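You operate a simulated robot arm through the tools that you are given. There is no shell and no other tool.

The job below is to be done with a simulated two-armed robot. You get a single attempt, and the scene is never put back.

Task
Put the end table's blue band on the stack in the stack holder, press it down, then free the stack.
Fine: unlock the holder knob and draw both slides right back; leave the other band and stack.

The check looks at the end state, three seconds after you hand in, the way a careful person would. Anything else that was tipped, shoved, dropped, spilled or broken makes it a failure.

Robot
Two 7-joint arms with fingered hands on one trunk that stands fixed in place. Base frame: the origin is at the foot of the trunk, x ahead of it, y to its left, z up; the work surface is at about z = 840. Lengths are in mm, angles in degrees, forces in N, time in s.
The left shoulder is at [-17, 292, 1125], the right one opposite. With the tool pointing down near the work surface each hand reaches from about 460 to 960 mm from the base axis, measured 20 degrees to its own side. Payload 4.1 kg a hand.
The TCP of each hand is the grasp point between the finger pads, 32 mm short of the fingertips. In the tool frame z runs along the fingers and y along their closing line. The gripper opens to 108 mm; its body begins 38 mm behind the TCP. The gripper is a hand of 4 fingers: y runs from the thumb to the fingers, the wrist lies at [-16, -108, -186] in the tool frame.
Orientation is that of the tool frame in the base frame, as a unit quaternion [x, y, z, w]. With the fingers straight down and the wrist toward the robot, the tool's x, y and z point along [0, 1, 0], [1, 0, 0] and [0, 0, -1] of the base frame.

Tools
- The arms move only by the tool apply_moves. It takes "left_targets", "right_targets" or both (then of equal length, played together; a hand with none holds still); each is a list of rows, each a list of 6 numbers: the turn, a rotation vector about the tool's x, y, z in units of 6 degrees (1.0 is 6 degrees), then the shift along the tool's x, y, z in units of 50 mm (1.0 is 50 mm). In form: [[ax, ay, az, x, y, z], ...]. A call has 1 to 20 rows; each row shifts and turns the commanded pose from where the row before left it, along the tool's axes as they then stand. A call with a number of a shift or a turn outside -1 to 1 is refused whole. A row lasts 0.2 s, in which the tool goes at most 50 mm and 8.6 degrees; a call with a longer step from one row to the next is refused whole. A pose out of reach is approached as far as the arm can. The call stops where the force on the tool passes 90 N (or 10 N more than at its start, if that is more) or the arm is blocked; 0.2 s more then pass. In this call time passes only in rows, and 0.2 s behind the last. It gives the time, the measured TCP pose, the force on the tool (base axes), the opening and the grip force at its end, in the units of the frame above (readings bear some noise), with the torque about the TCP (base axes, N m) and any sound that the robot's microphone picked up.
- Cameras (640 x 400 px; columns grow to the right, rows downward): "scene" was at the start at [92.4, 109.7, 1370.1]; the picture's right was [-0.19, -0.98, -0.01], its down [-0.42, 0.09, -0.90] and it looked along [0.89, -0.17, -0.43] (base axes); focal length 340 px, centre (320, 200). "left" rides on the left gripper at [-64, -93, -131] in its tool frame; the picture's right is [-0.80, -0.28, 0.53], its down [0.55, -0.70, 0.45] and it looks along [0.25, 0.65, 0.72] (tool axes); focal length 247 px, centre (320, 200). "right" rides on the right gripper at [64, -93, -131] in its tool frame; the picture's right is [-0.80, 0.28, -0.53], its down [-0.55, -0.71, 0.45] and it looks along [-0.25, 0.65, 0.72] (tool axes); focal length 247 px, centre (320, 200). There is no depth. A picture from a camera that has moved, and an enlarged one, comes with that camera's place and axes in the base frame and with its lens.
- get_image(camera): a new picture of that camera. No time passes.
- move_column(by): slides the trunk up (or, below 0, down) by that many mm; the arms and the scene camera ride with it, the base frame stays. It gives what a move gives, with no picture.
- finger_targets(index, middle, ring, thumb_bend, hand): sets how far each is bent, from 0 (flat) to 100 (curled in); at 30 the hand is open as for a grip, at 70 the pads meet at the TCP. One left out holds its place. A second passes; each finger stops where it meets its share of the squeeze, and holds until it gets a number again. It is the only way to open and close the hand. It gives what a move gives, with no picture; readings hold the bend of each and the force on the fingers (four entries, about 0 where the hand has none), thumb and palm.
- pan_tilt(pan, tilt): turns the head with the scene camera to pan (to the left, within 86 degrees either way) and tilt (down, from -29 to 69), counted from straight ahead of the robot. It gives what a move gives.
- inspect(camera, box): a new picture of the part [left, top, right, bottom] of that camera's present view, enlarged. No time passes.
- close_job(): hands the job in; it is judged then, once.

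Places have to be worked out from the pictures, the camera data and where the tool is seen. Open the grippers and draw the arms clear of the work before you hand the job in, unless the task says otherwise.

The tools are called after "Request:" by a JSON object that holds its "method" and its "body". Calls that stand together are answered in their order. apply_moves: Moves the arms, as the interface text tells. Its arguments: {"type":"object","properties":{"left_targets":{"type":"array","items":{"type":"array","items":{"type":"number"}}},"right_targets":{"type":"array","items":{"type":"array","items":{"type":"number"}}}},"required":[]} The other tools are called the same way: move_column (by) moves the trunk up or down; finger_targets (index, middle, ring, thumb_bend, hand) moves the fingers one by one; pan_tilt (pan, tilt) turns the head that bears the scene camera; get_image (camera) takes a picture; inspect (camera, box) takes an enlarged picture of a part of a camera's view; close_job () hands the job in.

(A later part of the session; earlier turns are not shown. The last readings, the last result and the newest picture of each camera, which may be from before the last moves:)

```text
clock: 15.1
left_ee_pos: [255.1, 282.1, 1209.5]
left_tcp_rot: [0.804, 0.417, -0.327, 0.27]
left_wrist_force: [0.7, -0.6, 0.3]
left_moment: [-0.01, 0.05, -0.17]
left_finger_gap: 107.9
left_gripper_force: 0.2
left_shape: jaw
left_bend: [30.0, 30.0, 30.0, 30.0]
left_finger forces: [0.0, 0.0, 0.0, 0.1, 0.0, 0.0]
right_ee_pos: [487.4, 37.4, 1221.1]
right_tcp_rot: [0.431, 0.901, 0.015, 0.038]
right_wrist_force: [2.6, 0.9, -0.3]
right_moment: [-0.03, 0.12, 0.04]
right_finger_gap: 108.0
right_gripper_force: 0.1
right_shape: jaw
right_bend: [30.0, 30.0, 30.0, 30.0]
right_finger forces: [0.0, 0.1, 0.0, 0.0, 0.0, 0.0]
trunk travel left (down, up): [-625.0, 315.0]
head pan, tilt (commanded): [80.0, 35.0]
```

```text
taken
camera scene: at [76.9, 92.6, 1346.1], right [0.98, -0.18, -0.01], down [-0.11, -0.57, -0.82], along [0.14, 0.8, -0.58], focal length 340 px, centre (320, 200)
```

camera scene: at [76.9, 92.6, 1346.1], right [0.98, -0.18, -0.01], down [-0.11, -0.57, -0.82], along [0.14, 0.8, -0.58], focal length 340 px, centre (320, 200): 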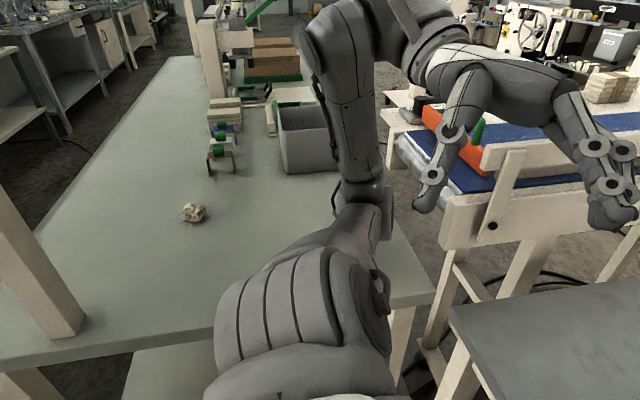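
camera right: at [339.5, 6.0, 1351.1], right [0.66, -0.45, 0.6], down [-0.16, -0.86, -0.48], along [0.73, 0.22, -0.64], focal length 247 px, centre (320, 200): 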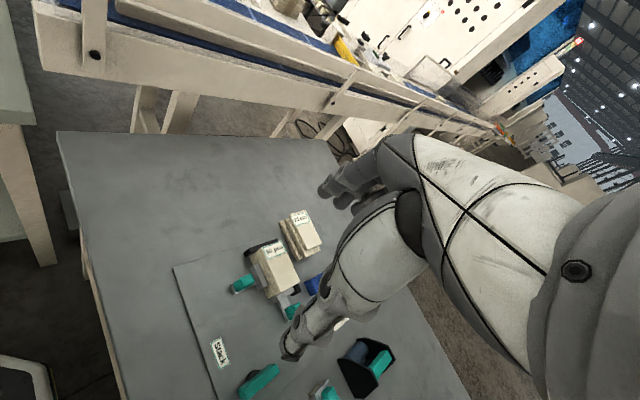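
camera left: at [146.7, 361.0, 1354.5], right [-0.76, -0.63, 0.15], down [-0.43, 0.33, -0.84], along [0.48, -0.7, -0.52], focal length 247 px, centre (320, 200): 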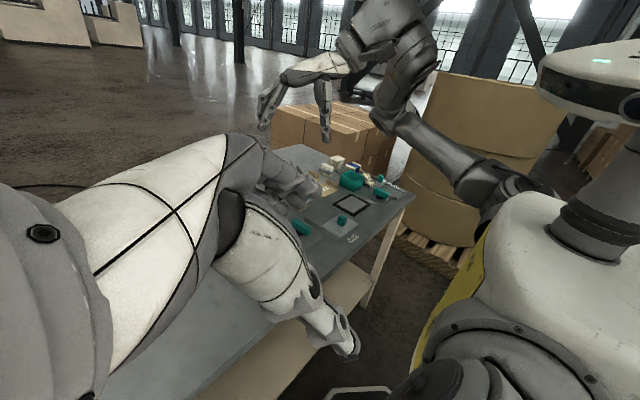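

The left table's bands are over a metre away, out of reach; so the front dark table is the end table (one other band, one other stack). I'll turn the head back to the work and read the settled state.

Request:
{"method": "pan_tilt", "body": {"pan": 0, "tilt": 45}}

Request:
{"method": "apply_moves", "body": {"right_targets": [[0, 0, 0, 0, 0, 0], [0, 0, 0, 0, 0, 0], [0, 0, 0, 0, 0, 0], [0, 0, 0, 0, 0, 0], [0, 0, 0, 0, 0, 0]]}}

Request:
{"method": "get_image", "body": {"camera": "scene"}}

```text
clock: 16.6
left_ee_pos: [240.1, 278.4, 1213.5]
left_tcp_rot: [0.805, 0.419, -0.321, 0.269]
left_wrist_force: [-1.4, -0.5, 0.3]
left_moment: [0.02, 0.0, 0.03]
left_finger_gap: 107.8
left_gripper_force: 0.0
left_shape: jaw
left_bend: [30.0, 30.0, 30.0, 30.0]
left_finger forces: [0.0, 0.0, 0.1, 0.0, 0.0, 0.1]
right_ee_pos: [470.2, 34.0, 1227.4]
right_tcp_rot: [0.43, 0.902, 0.021, 0.044]
right_wrist_force: [-1.5, 0.0, 0.3]
right_moment: [0.01, -0.07, -0.01]
right_finger_gap: 108.1
right_gripper_force: 0.0
right_shape: jaw
right_bend: [30.0, 30.0, 30.0, 30.0]
right_finger forces: [0.1, 0.1, 0.0, 0.0, 0.0, 0.0]
trunk travel left (down, up): [-625.0, 315.0]
head pan, tilt (commanded): [0.0, 45.0]
```

```text
clock: 17.0
left_ee_pos: [239.4, 277.3, 1220.2]
left_tcp_rot: [0.814, 0.393, -0.314, 0.291]
left_wrist_force: [14.2, -19.9, 44.8]
left_moment: [2.53, -0.94, -1.97]
left_finger_gap: 107.7
left_gripper_force: 0.1
left_shape: jaw
left_bend: [30.0, 30.0, 30.0, 30.0]
left_finger forces: [0.1, 0.1, 0.1, 0.0, 0.1, 0.0]
right_ee_pos: [471.8, 33.0, 1229.5]
right_tcp_rot: [0.431, 0.901, 0.021, 0.046]
right_wrist_force: [1.5, -6.8, -0.3]
right_moment: [0.52, 0.05, 0.16]
right_finger_gap: 108.0
right_gripper_force: 0.1
right_shape: jaw
right_bend: [30.0, 30.0, 30.0, 30.0]
right_finger forces: [0.1, 0.0, 0.1, 0.0, 0.1, 0.0]
trunk travel left (down, up): [-625.0, 315.0]
head pan, tilt (commanded): [0.0, 45.0]
stopped in row 1 (left hand): the arm was blocked; the commanded pose is now the measured one
```

```text
taken
camera scene: at [128.3, 2.4, 1332.5], right [-0.01, -1.0, 0.0], down [-0.71, 0.0, -0.71], along [0.71, -0.01, -0.71], focal length 340 px, centre (320, 200)
```

scene: 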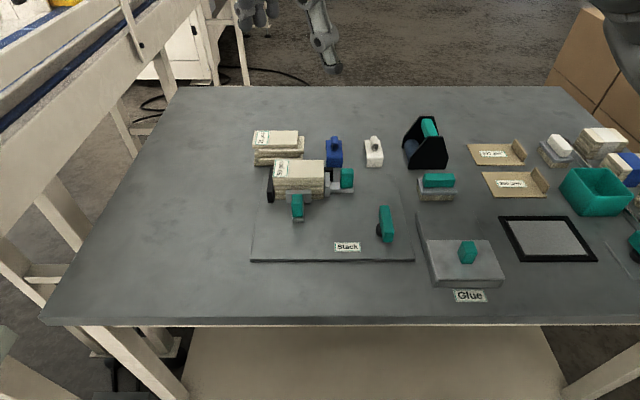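

The arms stay quiet between moves, but holding rows makes the left arm swing and block, likely against the conveyor. I'll raise the trunk 300 mm so that the left arm can be re-posed above everything, then lower again.

Request:
{"method": "move_column", "body": {"by": 300}}

Request:
{"method": "get_image", "body": {"camera": "scene"}}

Request:
{"method": "get_image", "body": {"camera": "left"}}

Request:
{"method": "get_image", "body": {"camera": "right"}}

```text
clock: 20.0
left_ee_pos: [243.7, 278.2, 1512.9]
left_tcp_rot: [0.804, 0.42, -0.324, 0.268]
left_wrist_force: [-0.6, 0.8, -0.4]
left_moment: [0.02, 0.01, -0.03]
left_finger_gap: 107.9
left_gripper_force: 0.0
left_shape: jaw
left_bend: [30.0, 30.0, 30.0, 30.0]
left_finger forces: [0.0, 0.1, 0.1, 0.0, 0.0, 0.0]
right_ee_pos: [475.0, 34.1, 1526.6]
right_tcp_rot: [0.43, 0.902, 0.02, 0.042]
right_wrist_force: [0.1, 0.1, -0.1]
right_moment: [0.01, 0.03, -0.01]
right_finger_gap: 108.0
right_gripper_force: 0.0
right_shape: jaw
right_bend: [30.0, 30.0, 30.0, 30.0]
right_finger forces: [0.1, 0.0, 0.0, 0.0, 0.0, 0.0]
trunk travel left (down, up): [-925.0, 15.0]
head pan, tilt (commanded): [0.0, 45.0]
```

```text
taken
camera scene: at [132.1, 1.2, 1632.5], right [0.0, -1.0, 0.0], down [-0.71, 0.0, -0.71], along [0.71, 0.0, -0.71], focal length 340 px, centre (320, 200)
```

scene: 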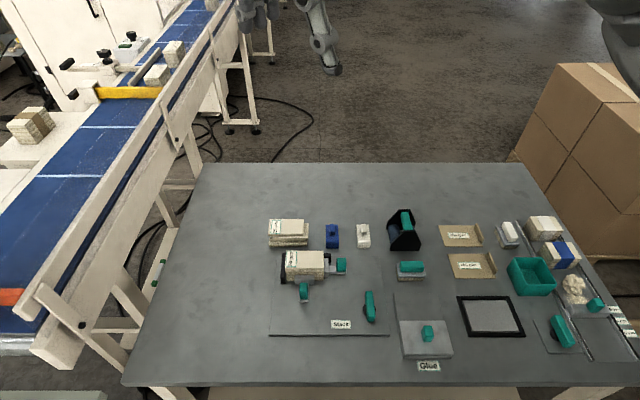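

```text
taken
camera left: at [175.4, 385.8, 1630.3], right [-0.75, -0.63, 0.21], down [-0.49, 0.31, -0.81], along [0.45, -0.71, -0.55], focal length 247 px, centre (320, 200)
```

left: 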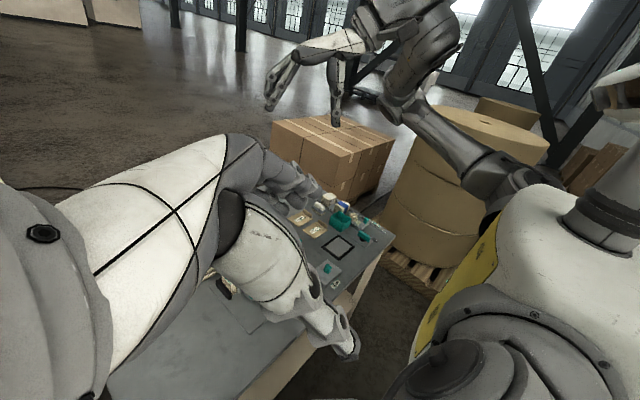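

```text
taken
camera right: at [352.6, 25.6, 1646.0], right [0.67, -0.44, 0.6], down [-0.16, -0.87, -0.46], along [0.72, 0.22, -0.65], focal length 247 px, centre (320, 200)
```

right: 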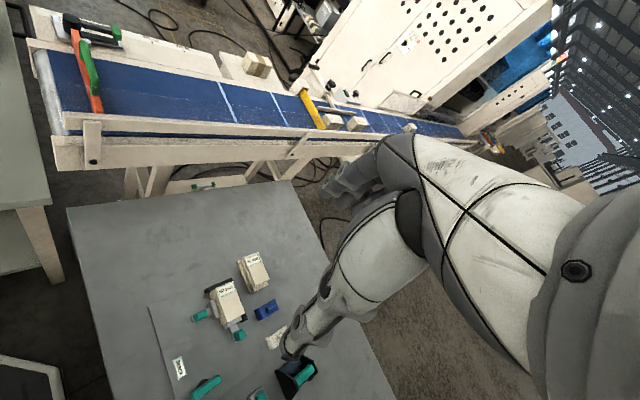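

All is clear and undisturbed in this raised view. I'll test whether the left arm now holds still with a zero row.

Request:
{"method": "apply_moves", "body": {"left_targets": [[0, 0, 0, 0, 0, 0], [0, 0, 0, 0, 0, 0]]}}

Request:
{"method": "get_image", "body": {"camera": "scene"}}

```text
clock: 20.6
left_ee_pos: [244.4, 276.8, 1511.6]
left_tcp_rot: [0.804, 0.42, -0.324, 0.27]
left_wrist_force: [-0.2, 0.4, -0.9]
left_moment: [0.01, -0.01, -0.02]
left_finger_gap: 107.9
left_gripper_force: 0.0
left_shape: jaw
left_bend: [30.0, 30.0, 30.0, 30.0]
left_finger forces: [0.0, 0.0, 0.0, 0.1, 0.0, 0.0]
right_ee_pos: [475.6, 33.7, 1525.8]
right_tcp_rot: [0.429, 0.902, 0.02, 0.041]
right_wrist_force: [-0.4, -0.2, -0.4]
right_moment: [0.03, -0.02, 0.01]
right_finger_gap: 107.8
right_gripper_force: 0.1
right_shape: jaw
right_bend: [30.0, 30.0, 30.0, 30.0]
right_finger forces: [0.1, 0.0, 0.0, 0.0, 0.0, 0.1]
trunk travel left (down, up): [-925.0, 15.0]
head pan, tilt (commanded): [0.0, 45.0]
```

```text
taken
camera scene: at [132.0, 1.1, 1632.5], right [0.0, -1.0, 0.0], down [-0.71, 0.0, -0.71], along [0.71, 0.0, -0.71], focal length 340 px, centre (320, 200)
```

scene: 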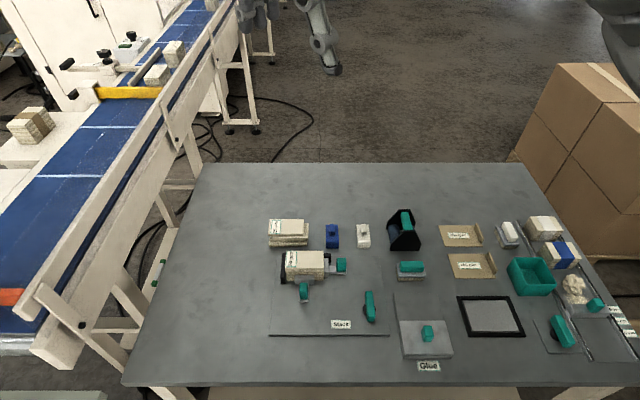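

It holds still when raised. While the view is unobstructed, I'll measure the band, stack, slides and knob from this height.

Request:
{"method": "inspect", "body": {"camera": "scene", "box": [260, 210, 380, 285]}}

Request:
{"method": "inspect", "body": {"camera": "scene", "box": [265, 245, 395, 335]}}

Request:
{"method": "inspect", "body": {"camera": "scene", "box": [310, 210, 380, 254]}}

```text
5.33 times, centred on (320, 248) of scene
camera zoom: at [132.0, 1.1, 1632.5], right [0.0, -1.0, 0.0], down [-0.71, 0.0, -0.71], along [0.71, 0.0, -0.71], focal length 1815 px, centre (320, -53)
```

zoom: 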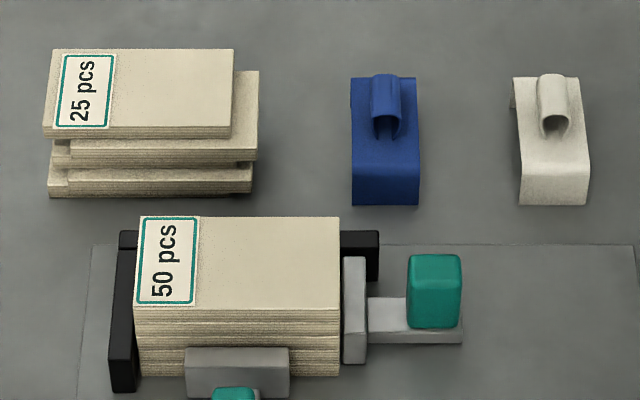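

```text
4.44 times, centred on (330, 290) of scene
camera zoom: at [132.0, 1.1, 1632.5], right [0.0, -1.0, 0.0], down [-0.71, 0.0, -0.71], along [0.71, 0.0, -0.71], focal length 1513 px, centre (276, -200)
```

zoom: 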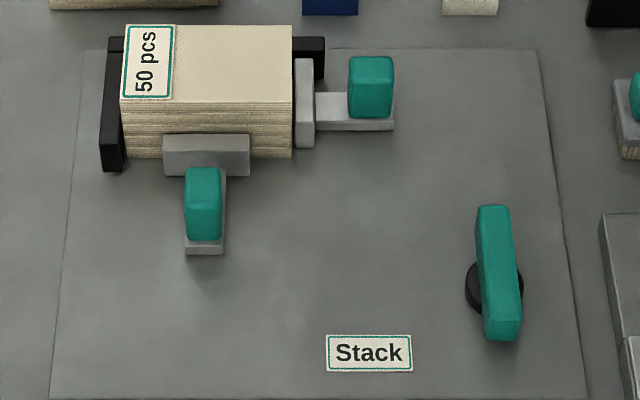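

```text
9.09 times, centred on (345, 232) of scene
camera zoom: at [132.0, 1.1, 1632.5], right [0.0, -1.0, 0.0], down [-0.71, 0.0, -0.71], along [0.71, 0.0, -0.71], focal length 3094 px, centre (93, -91)
```

zoom: 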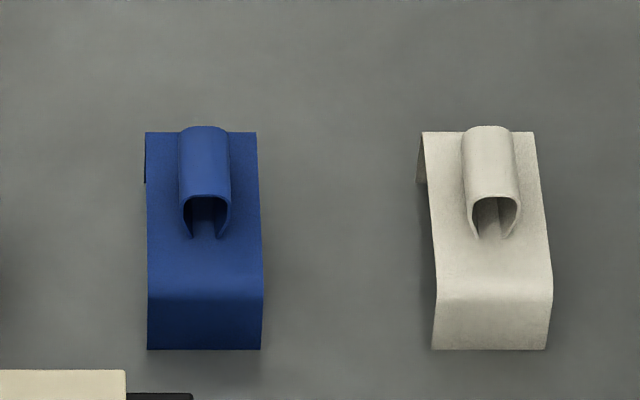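

Measured: blue band centred (760, -34.5), top z≈870, its loop x 748–775, 15 mm wide, top z≈892; stack centred (646, 40), top z≈904. The right hand will do the work. I'll turn it so its fingers close along y (wrist to the right) and move it away from the left hand.

Request:
{"method": "apply_moves", "body": {"right_targets": [[0.044, 0.092, -0.941, 0, 0, 0], [0.044, 0.092, -0.941, 0, 0, 0], [0.044, 0.092, -0.941, 0, 0, 0], [0.044, 0.092, -0.941, 0, 0, 0], [0.044, 0.092, -0.941, 0, 0, 0], [0.044, 0.092, -0.941, 0, 0, 0], [0.044, 0.092, -0.941, 0, 0, 0], [0.044, 0.092, -0.941, 0, 0, 0], [0.044, 0.092, -0.941, 0, 0, 0], [0, 0, 0, -0.357, -0.526, 0.074], [0, 0, 0, -0.357, -0.526, 0.074], [0, 0, 0, -0.357, -0.526, 0.074], [0, 0, 0, -0.357, -0.526, 0.074], [0, 0, 0, -0.357, -0.526, 0.074], [0, 0, 0, -0.357, -0.526, 0.074], [0, 0, 0, -0.357, -0.526, 0.074]]}}

Request:
{"method": "get_image", "body": {"camera": "scene"}}

```text
clock: 24.0
left_ee_pos: [243.9, 276.0, 1512.2]
left_tcp_rot: [0.804, 0.42, -0.324, 0.268]
left_wrist_force: [-0.3, -0.1, 0.5]
left_moment: [0.04, -0.01, -0.04]
left_finger_gap: 107.9
left_gripper_force: 0.1
left_shape: jaw
left_bend: [30.0, 30.0, 30.0, 30.0]
left_finger forces: [0.1, 0.1, 0.0, 0.0, 0.0, 0.0]
right_ee_pos: [600.4, -154.6, 1498.5]
right_tcp_rot: [0.0, 1.0, 0.0, 0.001]
right_wrist_force: [-0.3, -1.4, 0.1]
right_moment: [-0.01, 0.02, -0.05]
right_finger_gap: 107.8
right_gripper_force: 0.1
right_shape: jaw
right_bend: [30.0, 30.0, 30.0, 30.0]
right_finger forces: [0.0, 0.1, 0.0, 0.0, 0.0, 0.1]
trunk travel left (down, up): [-925.0, 15.0]
head pan, tilt (commanded): [0.0, 45.0]
```

```text
taken
camera scene: at [132.8, -0.2, 1632.5], right [0.0, -1.0, 0.0], down [-0.71, 0.0, -0.71], along [0.71, 0.0, -0.71], focal length 340 px, centre (320, 200)
```

scene: 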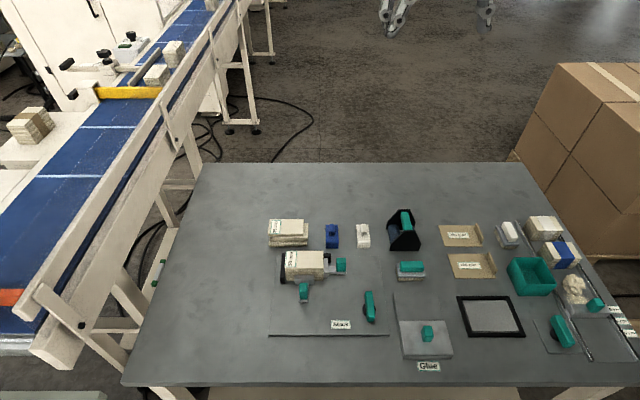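

The right hand follows well and the left arm holds still. Now I'll move the left hand forward and up out of its folded pose, in small steps while high.

Request:
{"method": "apply_moves", "body": {"left_targets": [[0, 0, 0, -0.162, 0.525, -0.218], [0, 0, 0, -0.162, 0.525, -0.218], [0, 0, 0, -0.162, 0.525, -0.218], [0, 0, 0, -0.162, 0.525, -0.218]]}}

Request:
{"method": "pan_tilt", "body": {"pan": 60, "tilt": 25}}

Request:
{"method": "get_image", "body": {"camera": "scene"}}

```text
clock: 25.0
left_ee_pos: [333.0, 238.0, 1581.4]
left_tcp_rot: [0.804, 0.42, -0.324, 0.269]
left_wrist_force: [-0.6, 0.5, 0.1]
left_moment: [0.0, -0.03, 0.0]
left_finger_gap: 107.7
left_gripper_force: 0.0
left_shape: jaw
left_bend: [30.0, 30.0, 30.0, 30.0]
left_finger forces: [0.1, 0.0, 0.0, 0.0, 0.0, 0.0]
right_ee_pos: [599.6, -152.9, 1498.1]
right_tcp_rot: [0.0, 1.0, 0.0, 0.0]
right_wrist_force: [-1.1, 0.1, 0.6]
right_moment: [0.0, -0.01, 0.05]
right_finger_gap: 108.1
right_gripper_force: 0.1
right_shape: jaw
right_bend: [30.0, 30.0, 30.0, 30.0]
right_finger forces: [0.1, 0.0, 0.1, 0.0, 0.0, 0.0]
trunk travel left (down, up): [-925.0, 15.0]
head pan, tilt (commanded): [0.0, 45.0]
```

```text
clock: 26.3
left_ee_pos: [330.8, 238.5, 1580.0]
left_tcp_rot: [0.804, 0.42, -0.324, 0.269]
left_wrist_force: [0.2, -0.3, -0.2]
left_moment: [-0.01, -0.02, -0.01]
left_finger_gap: 107.9
left_gripper_force: 0.2
left_shape: jaw
left_bend: [30.0, 30.0, 30.0, 30.0]
left_finger forces: [0.0, 0.0, 0.1, 0.0, 0.1, 0.0]
right_ee_pos: [598.6, -152.0, 1499.7]
right_tcp_rot: [0.001, 1.0, -0.001, 0.0]
right_wrist_force: [0.0, -0.6, -0.1]
right_moment: [-0.01, -0.01, -0.01]
right_finger_gap: 107.8
right_gripper_force: 0.0
right_shape: jaw
right_bend: [30.0, 30.0, 30.0, 30.0]
right_finger forces: [0.0, 0.0, 0.0, 0.1, 0.0, 0.0]
trunk travel left (down, up): [-925.0, 15.0]
head pan, tilt (commanded): [60.0, 25.0]
```

```text
taken
camera scene: at [97.1, 80.7, 1663.1], right [0.87, -0.5, 0.0], down [-0.21, -0.37, -0.91], along [0.45, 0.78, -0.42], focal length 340 px, centre (320, 200)
```

scene: 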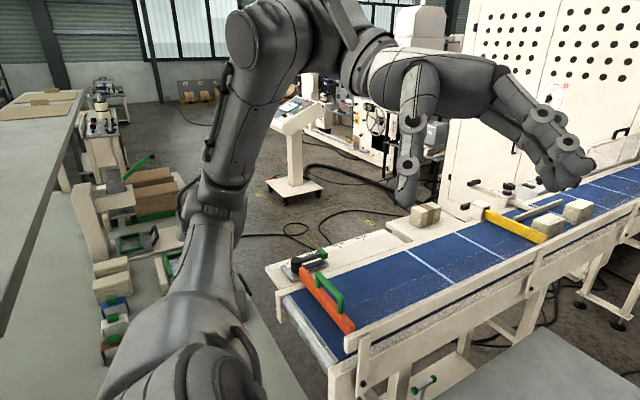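

The left arm is clear with its elbow up. I'll finish the move and turn the hand to point straight down, then look again.

Request:
{"method": "apply_moves", "body": {"left_targets": [[0, 0, 0, -0.162, 0.525, -0.218], [0, 0, 0, -0.162, 0.525, -0.218], [0, 0, 0, -0.162, 0.525, -0.218], [0, 0, 0, -0.162, 0.525, -0.218], [-0.079, 0.837, -0.543, 0, 0, 0], [-0.079, 0.837, -0.543, 0, 0, 0], [-0.079, 0.837, -0.543, 0, 0, 0], [-0.079, 0.837, -0.543, 0, 0, 0], [-0.079, 0.837, -0.543, 0, 0, 0]]}}

Request:
{"method": "get_image", "body": {"camera": "scene"}}

```text
clock: 28.3
left_ee_pos: [419.0, 201.1, 1650.8]
left_tcp_rot: [0.782, 0.584, -0.167, 0.14]
left_wrist_force: [-0.6, -0.1, 0.3]
left_moment: [0.03, -0.02, -0.02]
left_finger_gap: 107.9
left_gripper_force: 0.0
left_shape: jaw
left_bend: [30.0, 30.0, 30.0, 30.0]
left_finger forces: [0.0, 0.0, 0.0, 0.1, 0.0, 0.0]
right_ee_pos: [598.3, -152.7, 1499.2]
right_tcp_rot: [0.001, 1.0, 0.001, 0.001]
right_wrist_force: [-0.6, -0.3, -0.2]
right_moment: [0.02, -0.01, -0.01]
right_finger_gap: 108.0
right_gripper_force: 0.1
right_shape: jaw
right_bend: [30.0, 30.0, 30.0, 30.0]
right_finger forces: [0.0, 0.0, 0.0, 0.1, 0.0, 0.0]
trunk travel left (down, up): [-925.0, 15.0]
head pan, tilt (commanded): [60.0, 25.0]
```

```text
taken
camera scene: at [96.0, 79.7, 1663.2], right [0.87, -0.5, 0.0], down [-0.21, -0.37, -0.91], along [0.45, 0.79, -0.42], focal length 340 px, centre (320, 200)
```

scene: 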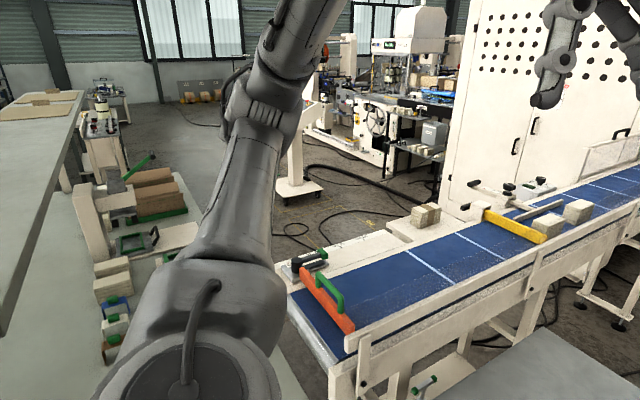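

The left arm is parked high with its elbow up. I'll lower the trunk back in two steps and check that nothing touches.

Request:
{"method": "move_column", "body": {"by": -200}}

Request:
{"method": "move_column", "body": {"by": -100}}

Request:
{"method": "get_image", "body": {"camera": "scene"}}

```text
clock: 30.4
left_ee_pos: [419.9, 202.2, 1450.5]
left_tcp_rot: [0.782, 0.583, -0.167, 0.14]
left_wrist_force: [0.3, -0.5, 0.0]
left_moment: [0.01, -0.01, 0.0]
left_finger_gap: 107.9
left_gripper_force: 0.0
left_shape: jaw
left_bend: [30.0, 30.0, 30.0, 30.0]
left_finger forces: [0.0, 0.0, 0.1, 0.0, 0.1, 0.0]
right_ee_pos: [599.1, -153.2, 1299.0]
right_tcp_rot: [0.001, 1.0, -0.001, 0.001]
right_wrist_force: [-1.0, -0.4, -1.0]
right_moment: [-0.01, 0.0, 0.01]
right_finger_gap: 107.6
right_gripper_force: 0.1
right_shape: jaw
right_bend: [30.0, 30.0, 30.0, 30.0]
right_finger forces: [0.1, 0.1, 0.0, 0.0, 0.1, 0.0]
trunk travel left (down, up): [-725.0, 215.0]
head pan, tilt (commanded): [60.0, 25.0]
```

```text
clock: 31.8
left_ee_pos: [420.6, 200.6, 1350.8]
left_tcp_rot: [0.782, 0.583, -0.169, 0.14]
left_wrist_force: [-0.6, -0.8, -0.8]
left_moment: [-0.04, -0.01, 0.03]
left_finger_gap: 108.1
left_gripper_force: 0.0
left_shape: jaw
left_bend: [30.0, 30.0, 30.0, 30.0]
left_finger forces: [0.0, 0.0, 0.0, 0.0, 0.0, 0.1]
right_ee_pos: [598.4, -151.5, 1199.5]
right_tcp_rot: [0.001, 1.0, 0.001, 0.0]
right_wrist_force: [0.1, 0.2, -1.0]
right_moment: [-0.02, -0.01, 0.02]
right_finger_gap: 108.1
right_gripper_force: 0.0
right_shape: jaw
right_bend: [30.0, 30.0, 30.0, 30.0]
right_finger forces: [0.1, 0.0, 0.0, 0.0, 0.1, 0.0]
trunk travel left (down, up): [-625.0, 315.0]
head pan, tilt (commanded): [60.0, 25.0]
```

```text
taken
camera scene: at [96.5, 80.8, 1363.2], right [0.87, -0.5, 0.0], down [-0.21, -0.37, -0.91], along [0.45, 0.78, -0.42], focal length 340 px, centre (320, 200)
```

scene: 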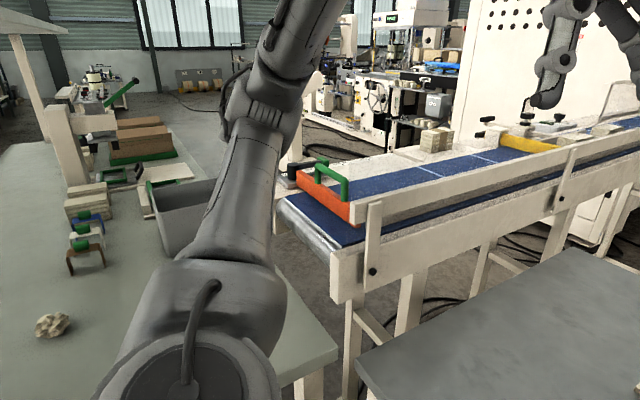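

Both arms are quiet at the normal height. I'll set the right fingers to a half-open pre-grip, turn the head back, and move the right hand above the blue band at z=1000.

Request:
{"method": "pan_tilt", "body": {"pan": 0, "tilt": 40}}

Request:
{"method": "finger_targets", "body": {"hand": "right", "index": 48, "middle": 48, "ring": 48, "thumb_bend": 48}}

Request:
{"method": "apply_moves", "body": {"right_targets": [[0, 0, 0, -0.404, 0.2925, 0.499], [0, 0, 0, -0.404, 0.2925, 0.499], [0, 0, 0, -0.404, 0.2925, 0.499], [0, 0, 0, -0.404, 0.2925, 0.499], [0, 0, 0, -0.404, 0.2925, 0.499], [0, 0, 0, -0.404, 0.2925, 0.499], [0, 0, 0, -0.404, 0.2925, 0.499], [0, 0, 0, -0.404, 0.2925, 0.499]]}}

Request:
{"method": "get_image", "body": {"camera": "scene"}}

Request:
{"method": "get_image", "body": {"camera": "right"}}

```text
clock: 33.1
left_ee_pos: [420.2, 201.3, 1350.2]
left_tcp_rot: [0.782, 0.584, -0.168, 0.139]
left_wrist_force: [0.3, 0.4, 0.0]
left_moment: [0.03, 0.0, -0.02]
left_finger_gap: 107.9
left_gripper_force: 0.1
left_shape: jaw
left_bend: [30.0, 30.0, 30.0, 30.0]
left_finger forces: [0.0, 0.0, 0.0, 0.0, 0.0, 0.0]
right_ee_pos: [598.8, -151.4, 1200.9]
right_tcp_rot: [0.001, 1.0, 0.0, 0.0]
right_wrist_force: [-0.3, -0.6, 0.7]
right_moment: [0.0, 0.04, 0.02]
right_finger_gap: 108.1
right_gripper_force: 0.0
right_shape: jaw
right_bend: [30.0, 30.0, 30.0, 30.0]
right_finger forces: [0.0, 0.1, 0.0, 0.0, 0.0, 0.0]
trunk travel left (down, up): [-625.0, 315.0]
head pan, tilt (commanded): [0.0, 40.0]
```

```text
clock: 34.1
left_ee_pos: [418.6, 201.5, 1350.5]
left_tcp_rot: [0.782, 0.583, -0.168, 0.14]
left_wrist_force: [1.0, -0.1, -0.3]
left_moment: [-0.01, 0.03, 0.02]
left_finger_gap: 108.0
left_gripper_force: 0.0
left_shape: jaw
left_bend: [30.0, 30.0, 30.0, 30.0]
left_finger forces: [0.1, 0.0, 0.0, 0.0, 0.0, 0.0]
right_ee_pos: [598.6, -151.2, 1199.6]
right_tcp_rot: [0.001, 1.0, -0.001, 0.0]
right_wrist_force: [-0.2, 0.6, 0.0]
right_moment: [-0.04, -0.03, 0.02]
right_finger_gap: 61.5
right_gripper_force: 0.1
right_shape: fingers
right_bend: [48.0, 48.0, 48.0, 48.0]
right_finger forces: [0.0, 0.1, 0.0, 0.0, 0.0, 0.1]
trunk travel left (down, up): [-625.0, 315.0]
head pan, tilt (commanded): [0.0, 40.0]
```

```text
clock: 35.9
left_ee_pos: [420.3, 202.2, 1349.8]
left_tcp_rot: [0.782, 0.583, -0.169, 0.139]
left_wrist_force: [0.4, -0.2, 0.1]
left_moment: [-0.01, 0.04, -0.03]
left_finger_gap: 108.0
left_gripper_force: 0.1
left_shape: jaw
left_bend: [30.0, 30.0, 30.0, 30.0]
left_finger forces: [0.1, 0.0, 0.0, 0.1, 0.0, 0.1]
right_ee_pos: [759.0, -35.3, 1001.0]
right_tcp_rot: [0.002, 1.0, -0.001, -0.001]
right_wrist_force: [0.0, 0.6, 0.4]
right_moment: [0.02, 0.02, 0.0]
right_finger_gap: 61.4
right_gripper_force: 0.1
right_shape: fingers
right_bend: [48.0, 48.0, 48.0, 48.0]
right_finger forces: [0.1, 0.1, 0.0, 0.1, 0.0, 0.0]
trunk travel left (down, up): [-625.0, 315.0]
head pan, tilt (commanded): [0.0, 40.0]
```

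```text
taken
camera scene: at [136.6, 2.1, 1339.7], right [0.0, -1.0, 0.0], down [-0.64, 0.0, -0.77], along [0.77, 0.0, -0.64], focal length 340 px, centre (320, 200)
```

scene: 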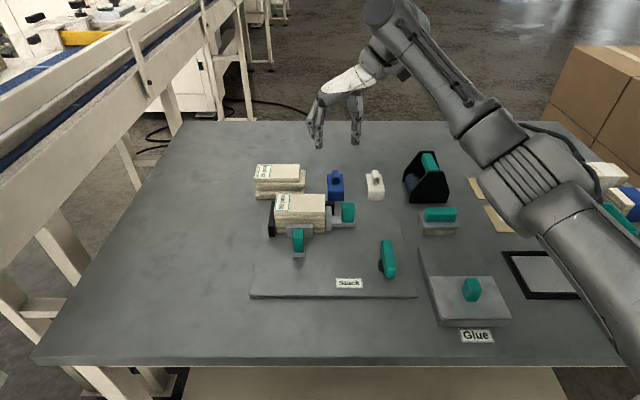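

```text
taken
camera right: at [695.3, -127.5, 1131.3], right [0.8, 0.28, 0.53], down [0.55, -0.71, -0.45], along [0.25, 0.65, -0.72], focal length 247 px, centre (320, 200)
```

right: 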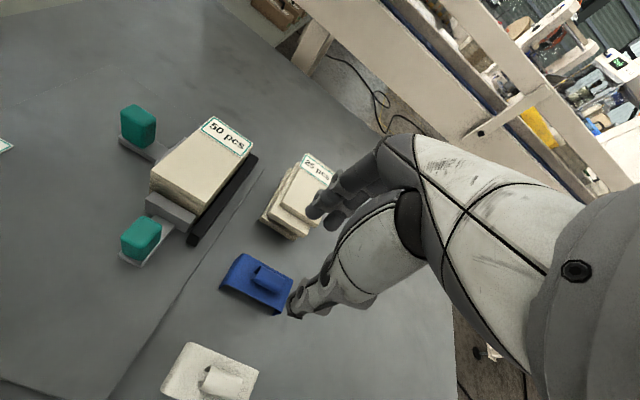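

The hand is at (759, -35, 1001), and the band's loop appears where predicted. I'll zoom the wrist camera to check the loop's position before descending.

Request:
{"method": "inspect", "body": {"camera": "right", "box": [190, 230, 330, 330]}}

Request:
{"method": "inspect", "body": {"camera": "right", "box": [100, 90, 340, 270]}}

Request:
{"method": "inspect", "body": {"camera": "scene", "box": [290, 70, 400, 210]}}

```text
4.00 times, centred on (260, 280) of right
camera zoom: at [695.3, -127.5, 1131.3], right [0.8, 0.28, 0.53], down [0.55, -0.71, -0.45], along [0.25, 0.65, -0.72], focal length 988 px, centre (560, -120)
```

zoom: 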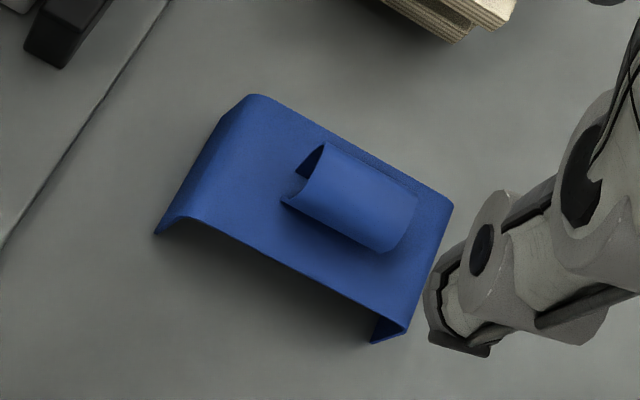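

```text
2.22 times, centred on (220, 180) of right
camera zoom: at [695.3, -127.5, 1131.3], right [0.8, 0.28, 0.53], down [0.55, -0.71, -0.45], along [0.25, 0.65, -0.72], focal length 549 px, centre (542, 244)
```

zoom: 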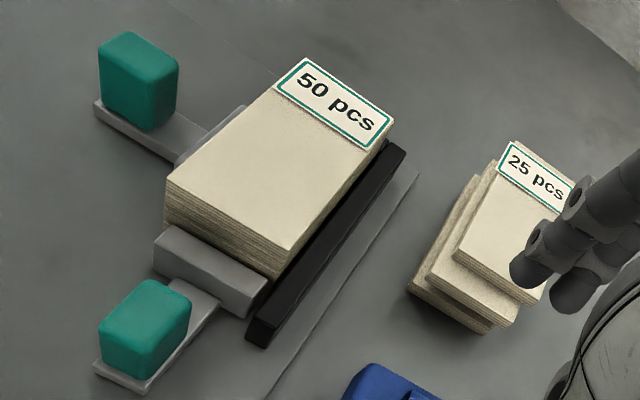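

```text
2.86 times, centred on (345, 140) of scene
camera zoom: at [136.6, 2.1, 1339.7], right [0.0, -1.0, 0.0], down [-0.64, 0.0, -0.77], along [0.77, 0.0, -0.64], focal length 972 px, centre (249, 371)
```

zoom: 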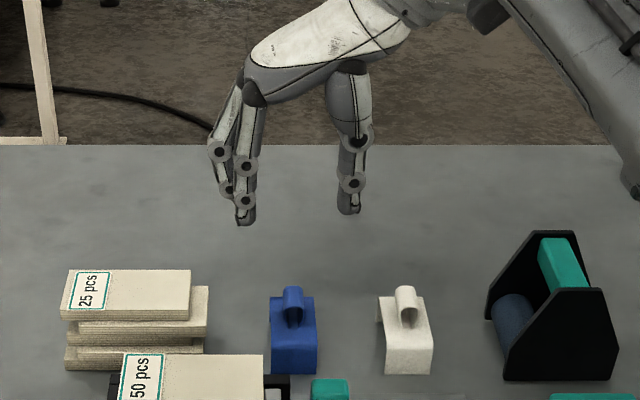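

Refined positions: loop centre (761, -36), loop top z≈890, band top z≈869; stack centre (643, 40), top z≈907. I'll descend to z≈915 and check with the cameras.

Request:
{"method": "apply_moves", "body": {"right_targets": [[0, 0, 0, -0.01, 0, 0.43], [0, 0, 0, -0.01, 0, 0.43], [0, 0, 0, -0.01, 0, 0.43], [0, 0, 0, -0.01, 0, 0.43]]}}

Request:
{"method": "inspect", "body": {"camera": "right", "box": [230, 160, 390, 330]}}

Request:
{"method": "inspect", "body": {"camera": "scene", "box": [290, 120, 400, 210]}}

```text
clock: 36.9
left_ee_pos: [420.4, 201.4, 1351.2]
left_tcp_rot: [0.783, 0.583, -0.168, 0.14]
left_wrist_force: [-0.1, 0.0, 0.1]
left_moment: [-0.03, 0.0, -0.01]
left_finger_gap: 107.9
left_gripper_force: 0.1
left_shape: jaw
left_bend: [30.0, 30.0, 30.0, 30.0]
left_finger forces: [0.1, 0.0, 0.0, 0.0, 0.1, 0.1]
right_ee_pos: [762.2, -34.7, 914.5]
right_tcp_rot: [0.0, 1.0, -0.001, -0.001]
right_wrist_force: [-0.1, 0.7, -0.2]
right_moment: [-0.01, 0.01, -0.03]
right_finger_gap: 61.6
right_gripper_force: 0.0
right_shape: fingers
right_bend: [48.0, 48.0, 48.0, 48.0]
right_finger forces: [0.1, 0.0, 0.0, 0.0, 0.0, 0.1]
trunk travel left (down, up): [-625.0, 315.0]
head pan, tilt (commanded): [0.0, 40.0]
```

```text
2.35 times, centred on (310, 245) of right
camera zoom: at [699.2, -127.3, 1046.4], right [0.8, 0.28, 0.53], down [0.55, -0.71, -0.45], along [0.25, 0.65, -0.72], focal length 581 px, centre (344, 94)
```

zoom: 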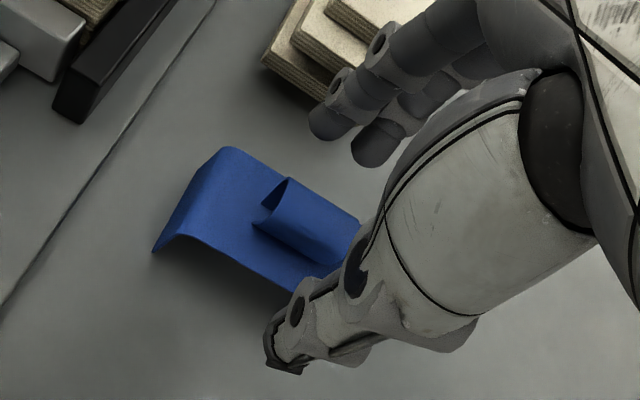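

```text
4.44 times, centred on (345, 165) of scene
camera zoom: at [136.5, 1.2, 1339.7], right [0.0, -1.0, 0.0], down [-0.64, 0.0, -0.77], along [0.77, 0.0, -0.64], focal length 1513 px, centre (209, 356)
```

zoom: 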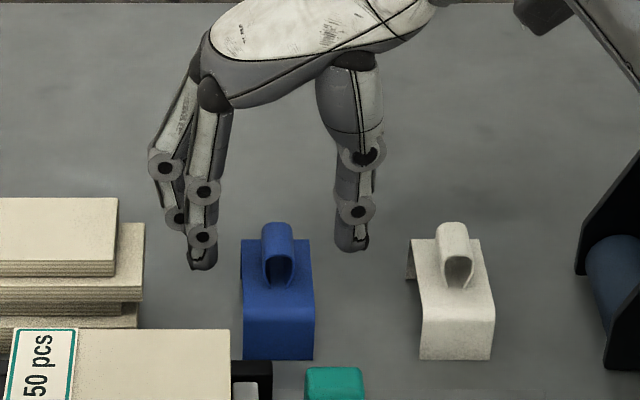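

Fingers and thumb straddle the loop evenly. I'll descend the last 9 mm and close the hand on the loop.

Request:
{"method": "apply_moves", "body": {"right_targets": [[0, 0, 0, 0.02, 0, 0.18]]}}

Request:
{"method": "finger_targets", "body": {"hand": "right", "index": 72, "middle": 72, "ring": 72, "thumb_bend": 72}}

Request:
{"method": "inspect", "body": {"camera": "right", "box": [230, 160, 390, 330]}}

Request:
{"method": "inspect", "body": {"camera": "scene", "box": [290, 120, 400, 210]}}

```text
clock: 37.3
left_ee_pos: [419.5, 201.3, 1350.8]
left_tcp_rot: [0.782, 0.584, -0.168, 0.139]
left_wrist_force: [-0.5, 0.0, 0.5]
left_moment: [0.01, -0.01, 0.01]
left_finger_gap: 108.2
left_gripper_force: 0.1
left_shape: jaw
left_bend: [30.0, 30.0, 30.0, 30.0]
left_finger forces: [0.0, 0.0, 0.0, 0.1, 0.0, 0.0]
right_ee_pos: [761.6, -34.2, 906.0]
right_tcp_rot: [0.0, 1.0, 0.001, -0.001]
right_wrist_force: [-0.3, 0.3, -0.2]
right_moment: [0.02, -0.03, 0.0]
right_finger_gap: 61.3
right_gripper_force: 0.0
right_shape: fingers
right_bend: [48.0, 48.0, 48.0, 48.0]
right_finger forces: [0.0, 0.0, 0.0, 0.0, 0.1, 0.0]
trunk travel left (down, up): [-625.0, 315.0]
head pan, tilt (commanded): [0.0, 40.0]
```

```text
clock: 38.3
left_ee_pos: [419.1, 201.3, 1349.8]
left_tcp_rot: [0.783, 0.583, -0.167, 0.14]
left_wrist_force: [0.6, -0.3, 0.3]
left_moment: [0.02, -0.02, 0.01]
left_finger_gap: 108.0
left_gripper_force: 0.2
left_shape: jaw
left_bend: [30.0, 30.0, 30.0, 30.0]
left_finger forces: [0.0, 0.0, 0.1, 0.0, 0.1, 0.0]
right_ee_pos: [761.0, -34.9, 906.2]
right_tcp_rot: [0.001, 1.0, 0.0, 0.0]
right_wrist_force: [0.1, 0.1, 0.5]
right_moment: [0.0, -0.01, -0.01]
right_finger_gap: 14.1
right_gripper_force: 9.3
right_shape: fingers
right_bend: [71.0, 67.0, 72.0, 65.0]
right_finger forces: [5.6, 4.1, 0.0, 0.0, 9.0, 0.0]
trunk travel left (down, up): [-625.0, 315.0]
head pan, tilt (commanded): [0.0, 40.0]
```

```text
2.35 times, centred on (310, 245) of right
camera zoom: at [697.7, -127.4, 1037.8], right [0.8, 0.28, 0.53], down [0.55, -0.71, -0.45], along [0.25, 0.65, -0.72], focal length 581 px, centre (344, 94)
```

zoom: 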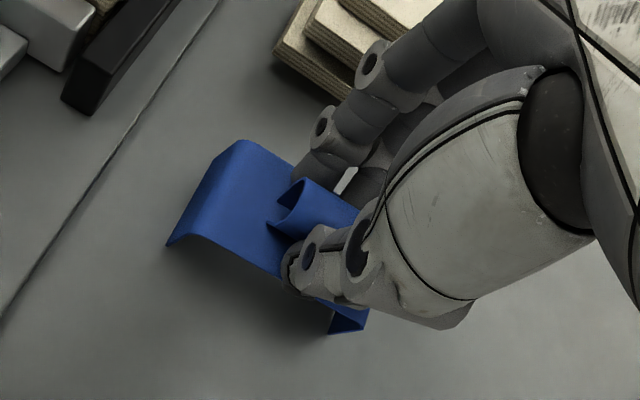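

```text
4.44 times, centred on (345, 165) of scene
camera zoom: at [135.8, 1.1, 1339.8], right [0.0, -1.0, 0.0], down [-0.64, 0.0, -0.77], along [0.77, 0.0, -0.64], focal length 1513 px, centre (209, 356)
```

zoom: 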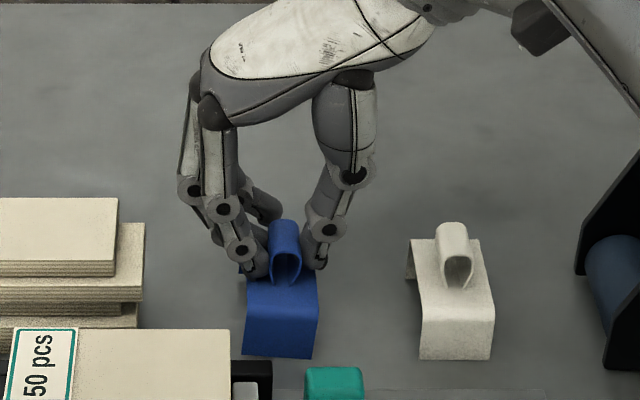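

The loop is held (index 5.6 N, middle 4.1 N, thumb 9 N), with the band turned by a few degrees. I'll lift it slowly a little and check.

Request:
{"method": "apply_moves", "body": {"right_targets": [[0, 0, 0, 0, 0, -0.2], [0, 0, 0, 0, 0, -0.3], [0, 0, 0, 0, 0, -0.4], [0, 0, 0, 0, 0, -0.4]]}}

Request:
{"method": "inspect", "body": {"camera": "right", "box": [230, 160, 390, 330]}}

Request:
{"method": "inspect", "body": {"camera": "scene", "box": [290, 110, 400, 200]}}

```text
clock: 39.3
left_ee_pos: [420.0, 201.7, 1350.9]
left_tcp_rot: [0.782, 0.583, -0.168, 0.14]
left_wrist_force: [-0.7, 1.0, 0.1]
left_moment: [0.03, -0.05, -0.03]
left_finger_gap: 107.9
left_gripper_force: 0.1
left_shape: jaw
left_bend: [30.0, 30.0, 30.0, 30.0]
left_finger forces: [0.1, 0.1, 0.0, 0.1, 0.0, 0.0]
right_ee_pos: [762.8, -35.4, 970.1]
right_tcp_rot: [0.001, 1.0, 0.0, 0.001]
right_wrist_force: [-0.5, -0.2, 0.0]
right_moment: [-0.02, -0.02, -0.01]
right_finger_gap: 14.1
right_gripper_force: 9.6
right_shape: fingers
right_bend: [71.0, 67.0, 72.0, 65.0]
right_finger forces: [5.5, 4.1, 0.0, 0.0, 9.0, 0.0]
trunk travel left (down, up): [-625.0, 315.0]
head pan, tilt (commanded): [0.0, 40.0]
```

```text
2.35 times, centred on (310, 245) of right
camera zoom: at [699.2, -127.6, 1101.3], right [0.8, 0.28, 0.53], down [0.55, -0.71, -0.45], along [0.25, 0.65, -0.72], focal length 581 px, centre (344, 94)
```

zoom: 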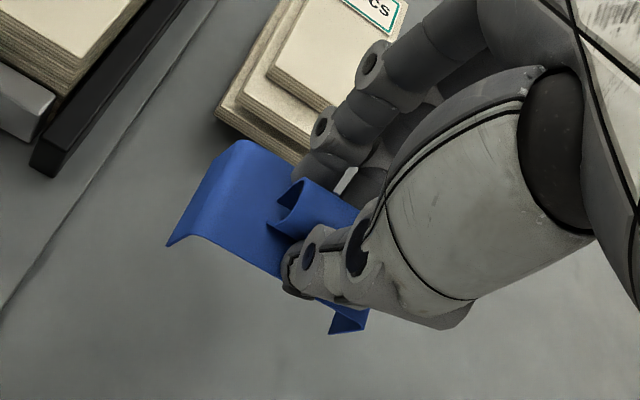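

```text
4.44 times, centred on (345, 155) of scene
camera zoom: at [135.4, 1.2, 1339.8], right [0.0, -1.0, 0.0], down [-0.64, 0.0, -0.77], along [0.77, 0.0, -0.64], focal length 1513 px, centre (209, 400)
```

zoom: 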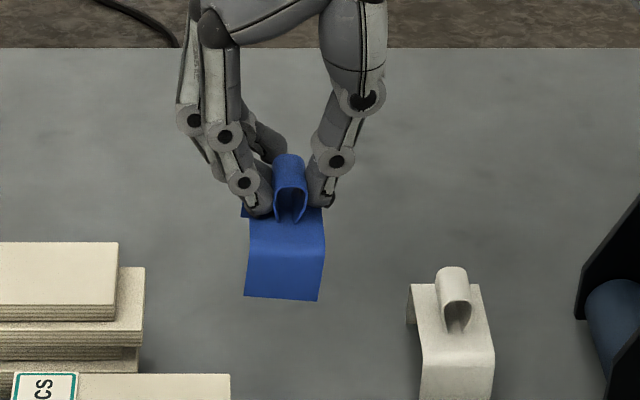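

The band is lifted securely, turned about -6° in the grip. I'll rise 20 mm, turn the hand +6° to square it, and carry it over the stack centre.

Request:
{"method": "apply_moves", "body": {"right_targets": [[0, 0, 0, 0, 0, -0.4], [0, 0, -1, 0, 0, 0], [0, 0, 0, 0.374, 0.297, 0], [0, 0, 0, 0.374, 0.297, 0], [0, 0, 0, 0.374, 0.297, 0], [0, 0, 0, 0.374, 0.297, 0], [0, 0, 0, 0.374, 0.297, 0], [0, 0, 0, 0.374, 0.297, 0], [0, 0, 0, 0, 0, 0]]}}

Request:
{"method": "get_image", "body": {"camera": "right"}}

Request:
{"method": "inspect", "body": {"camera": "scene", "box": [240, 110, 380, 270]}}

```text
clock: 41.3
left_ee_pos: [420.2, 201.4, 1349.9]
left_tcp_rot: [0.782, 0.583, -0.169, 0.138]
left_wrist_force: [-0.1, 0.5, -0.1]
left_moment: [-0.01, -0.06, 0.02]
left_finger_gap: 108.1
left_gripper_force: 0.1
left_shape: jaw
left_bend: [30.0, 30.0, 30.0, 30.0]
left_finger forces: [0.1, 0.1, 0.0, 0.1, 0.1, 0.1]
right_ee_pos: [642.8, 40.5, 992.4]
right_tcp_rot: [-0.052, 0.999, 0.0, 0.0]
right_wrist_force: [-0.3, 0.4, -1.1]
right_moment: [-0.01, 0.02, 0.01]
right_finger_gap: 14.0
right_gripper_force: 9.5
right_shape: fingers
right_bend: [71.0, 67.0, 72.0, 65.0]
right_finger forces: [5.5, 4.1, 0.0, 0.0, 9.0, 0.1]
trunk travel left (down, up): [-625.0, 315.0]
head pan, tilt (commanded): [0.0, 40.0]
```

```text
taken
camera right: at [588.1, -57.6, 1122.8], right [0.76, 0.36, 0.53], down [0.62, -0.65, -0.45], along [0.18, 0.67, -0.72], focal length 247 px, centre (320, 200)
```

right: 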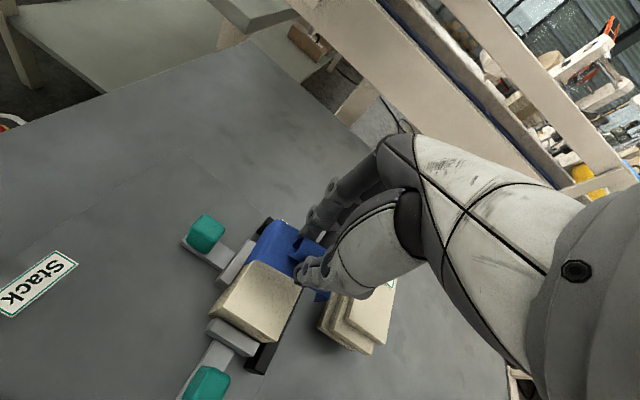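

```text
2.50 times, centred on (310, 190) of scene
camera zoom: at [136.1, 0.9, 1339.7], right [0.0, -1.0, 0.0], down [-0.64, 0.0, -0.77], along [0.77, 0.0, -0.64], focal length 851 px, centre (345, 225)
```

zoom: 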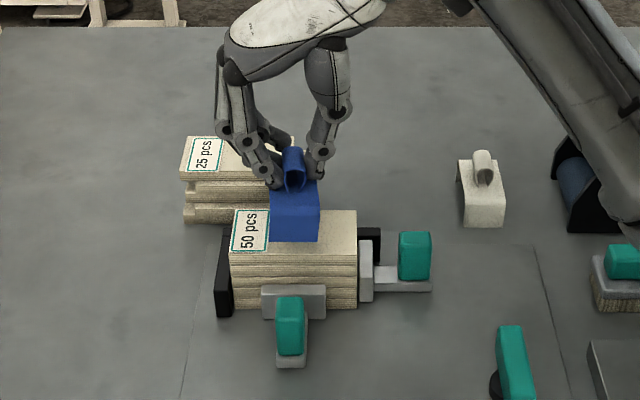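

The band is over the stack and looks square. I'll zoom in to check the legs' alignment with the stack's front edge before lowering.

Request:
{"method": "inspect", "body": {"camera": "scene", "box": [285, 155, 360, 225]}}

Request:
{"method": "inspect", "body": {"camera": "right", "box": [180, 190, 360, 380]}}

```text
5.71 times, centred on (322, 190) of scene
camera zoom: at [136.1, 0.9, 1339.7], right [0.0, -1.0, 0.0], down [-0.64, 0.0, -0.77], along [0.77, 0.0, -0.64], focal length 1945 px, centre (306, 257)
```

zoom: 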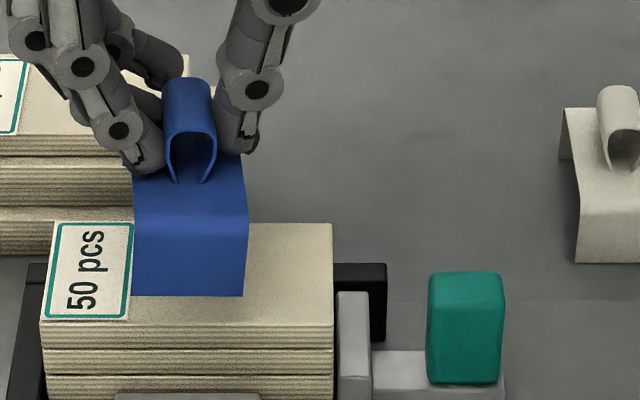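

```text
2.11 times, centred on (270, 285) of right
camera zoom: at [588.1, -57.6, 1122.8], right [0.76, 0.36, 0.53], down [0.62, -0.65, -0.45], along [0.18, 0.67, -0.72], focal length 520 px, centre (425, 21)
```

zoom: 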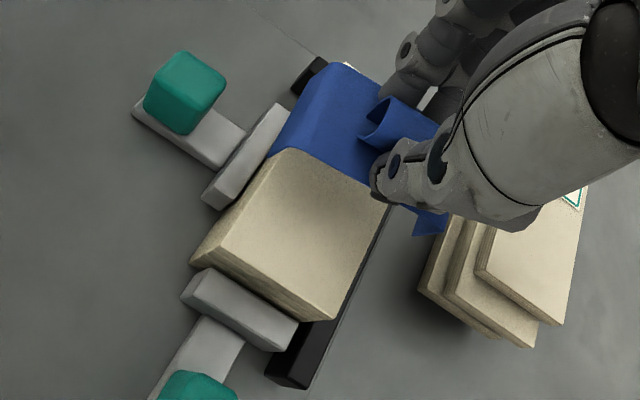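

Front leg at x≈610 (stack front 617), rear leg ≈677 (stack back ≈670), y 21–57: well centred. I'll lower 30 mm so that the legs start over the stack, watching forces.

Request:
{"method": "apply_moves", "body": {"right_targets": [[0, 0, 0, 0, 0, 0.2], [0, 0, 0, 0, 0, 0.2], [0, 0, 0, 0, 0, 0.2]]}}

Request:
{"method": "inspect", "body": {"camera": "scene", "box": [265, 165, 360, 240]}}

Request:
{"method": "inspect", "body": {"camera": "right", "box": [180, 190, 360, 380]}}

```text
clock: 42.1
left_ee_pos: [419.6, 201.2, 1351.9]
left_tcp_rot: [0.782, 0.584, -0.168, 0.139]
left_wrist_force: [0.2, -0.6, -0.3]
left_moment: [0.02, 0.01, 0.0]
left_finger_gap: 108.0
left_gripper_force: 0.0
left_shape: jaw
left_bend: [30.0, 30.0, 30.0, 30.0]
left_finger forces: [0.1, 0.0, 0.1, 0.0, 0.0, 0.1]
right_ee_pos: [640.5, 41.1, 959.9]
right_tcp_rot: [-0.051, 0.999, 0.001, 0.0]
right_wrist_force: [-0.6, -1.1, -0.3]
right_moment: [0.01, 0.02, 0.0]
right_finger_gap: 14.0
right_gripper_force: 9.5
right_shape: fingers
right_bend: [71.0, 67.0, 72.0, 65.0]
right_finger forces: [5.4, 4.2, 0.1, 0.0, 9.0, 0.0]
trunk travel left (down, up): [-625.0, 315.0]
head pan, tilt (commanded): [0.0, 40.0]
```

```text
5.33 times, centred on (312, 202) of scene
camera zoom: at [135.9, 1.0, 1339.8], right [0.0, -1.0, 0.0], down [-0.64, 0.0, -0.77], along [0.77, 0.0, -0.64], focal length 1815 px, centre (360, 187)
```

zoom: 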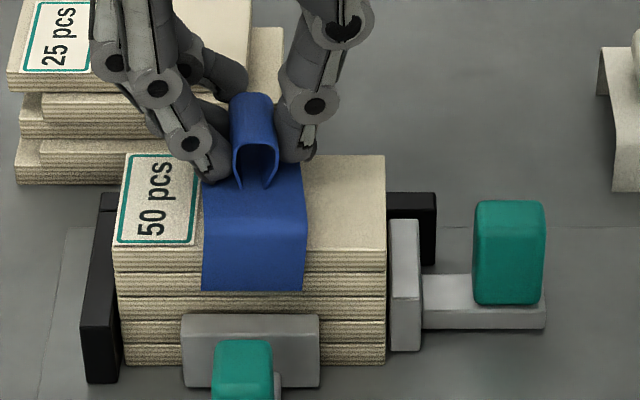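

```text
2.11 times, centred on (270, 285) of right
camera zoom: at [587.8, -57.2, 1091.0], right [0.76, 0.36, 0.53], down [0.62, -0.64, -0.45], along [0.18, 0.67, -0.72], focal length 520 px, centre (425, 21)
```

zoom: 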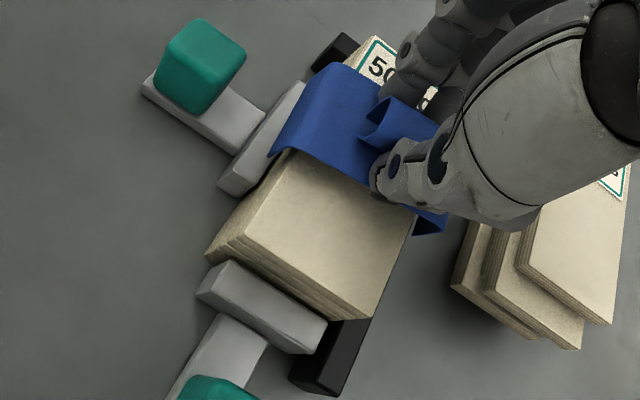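

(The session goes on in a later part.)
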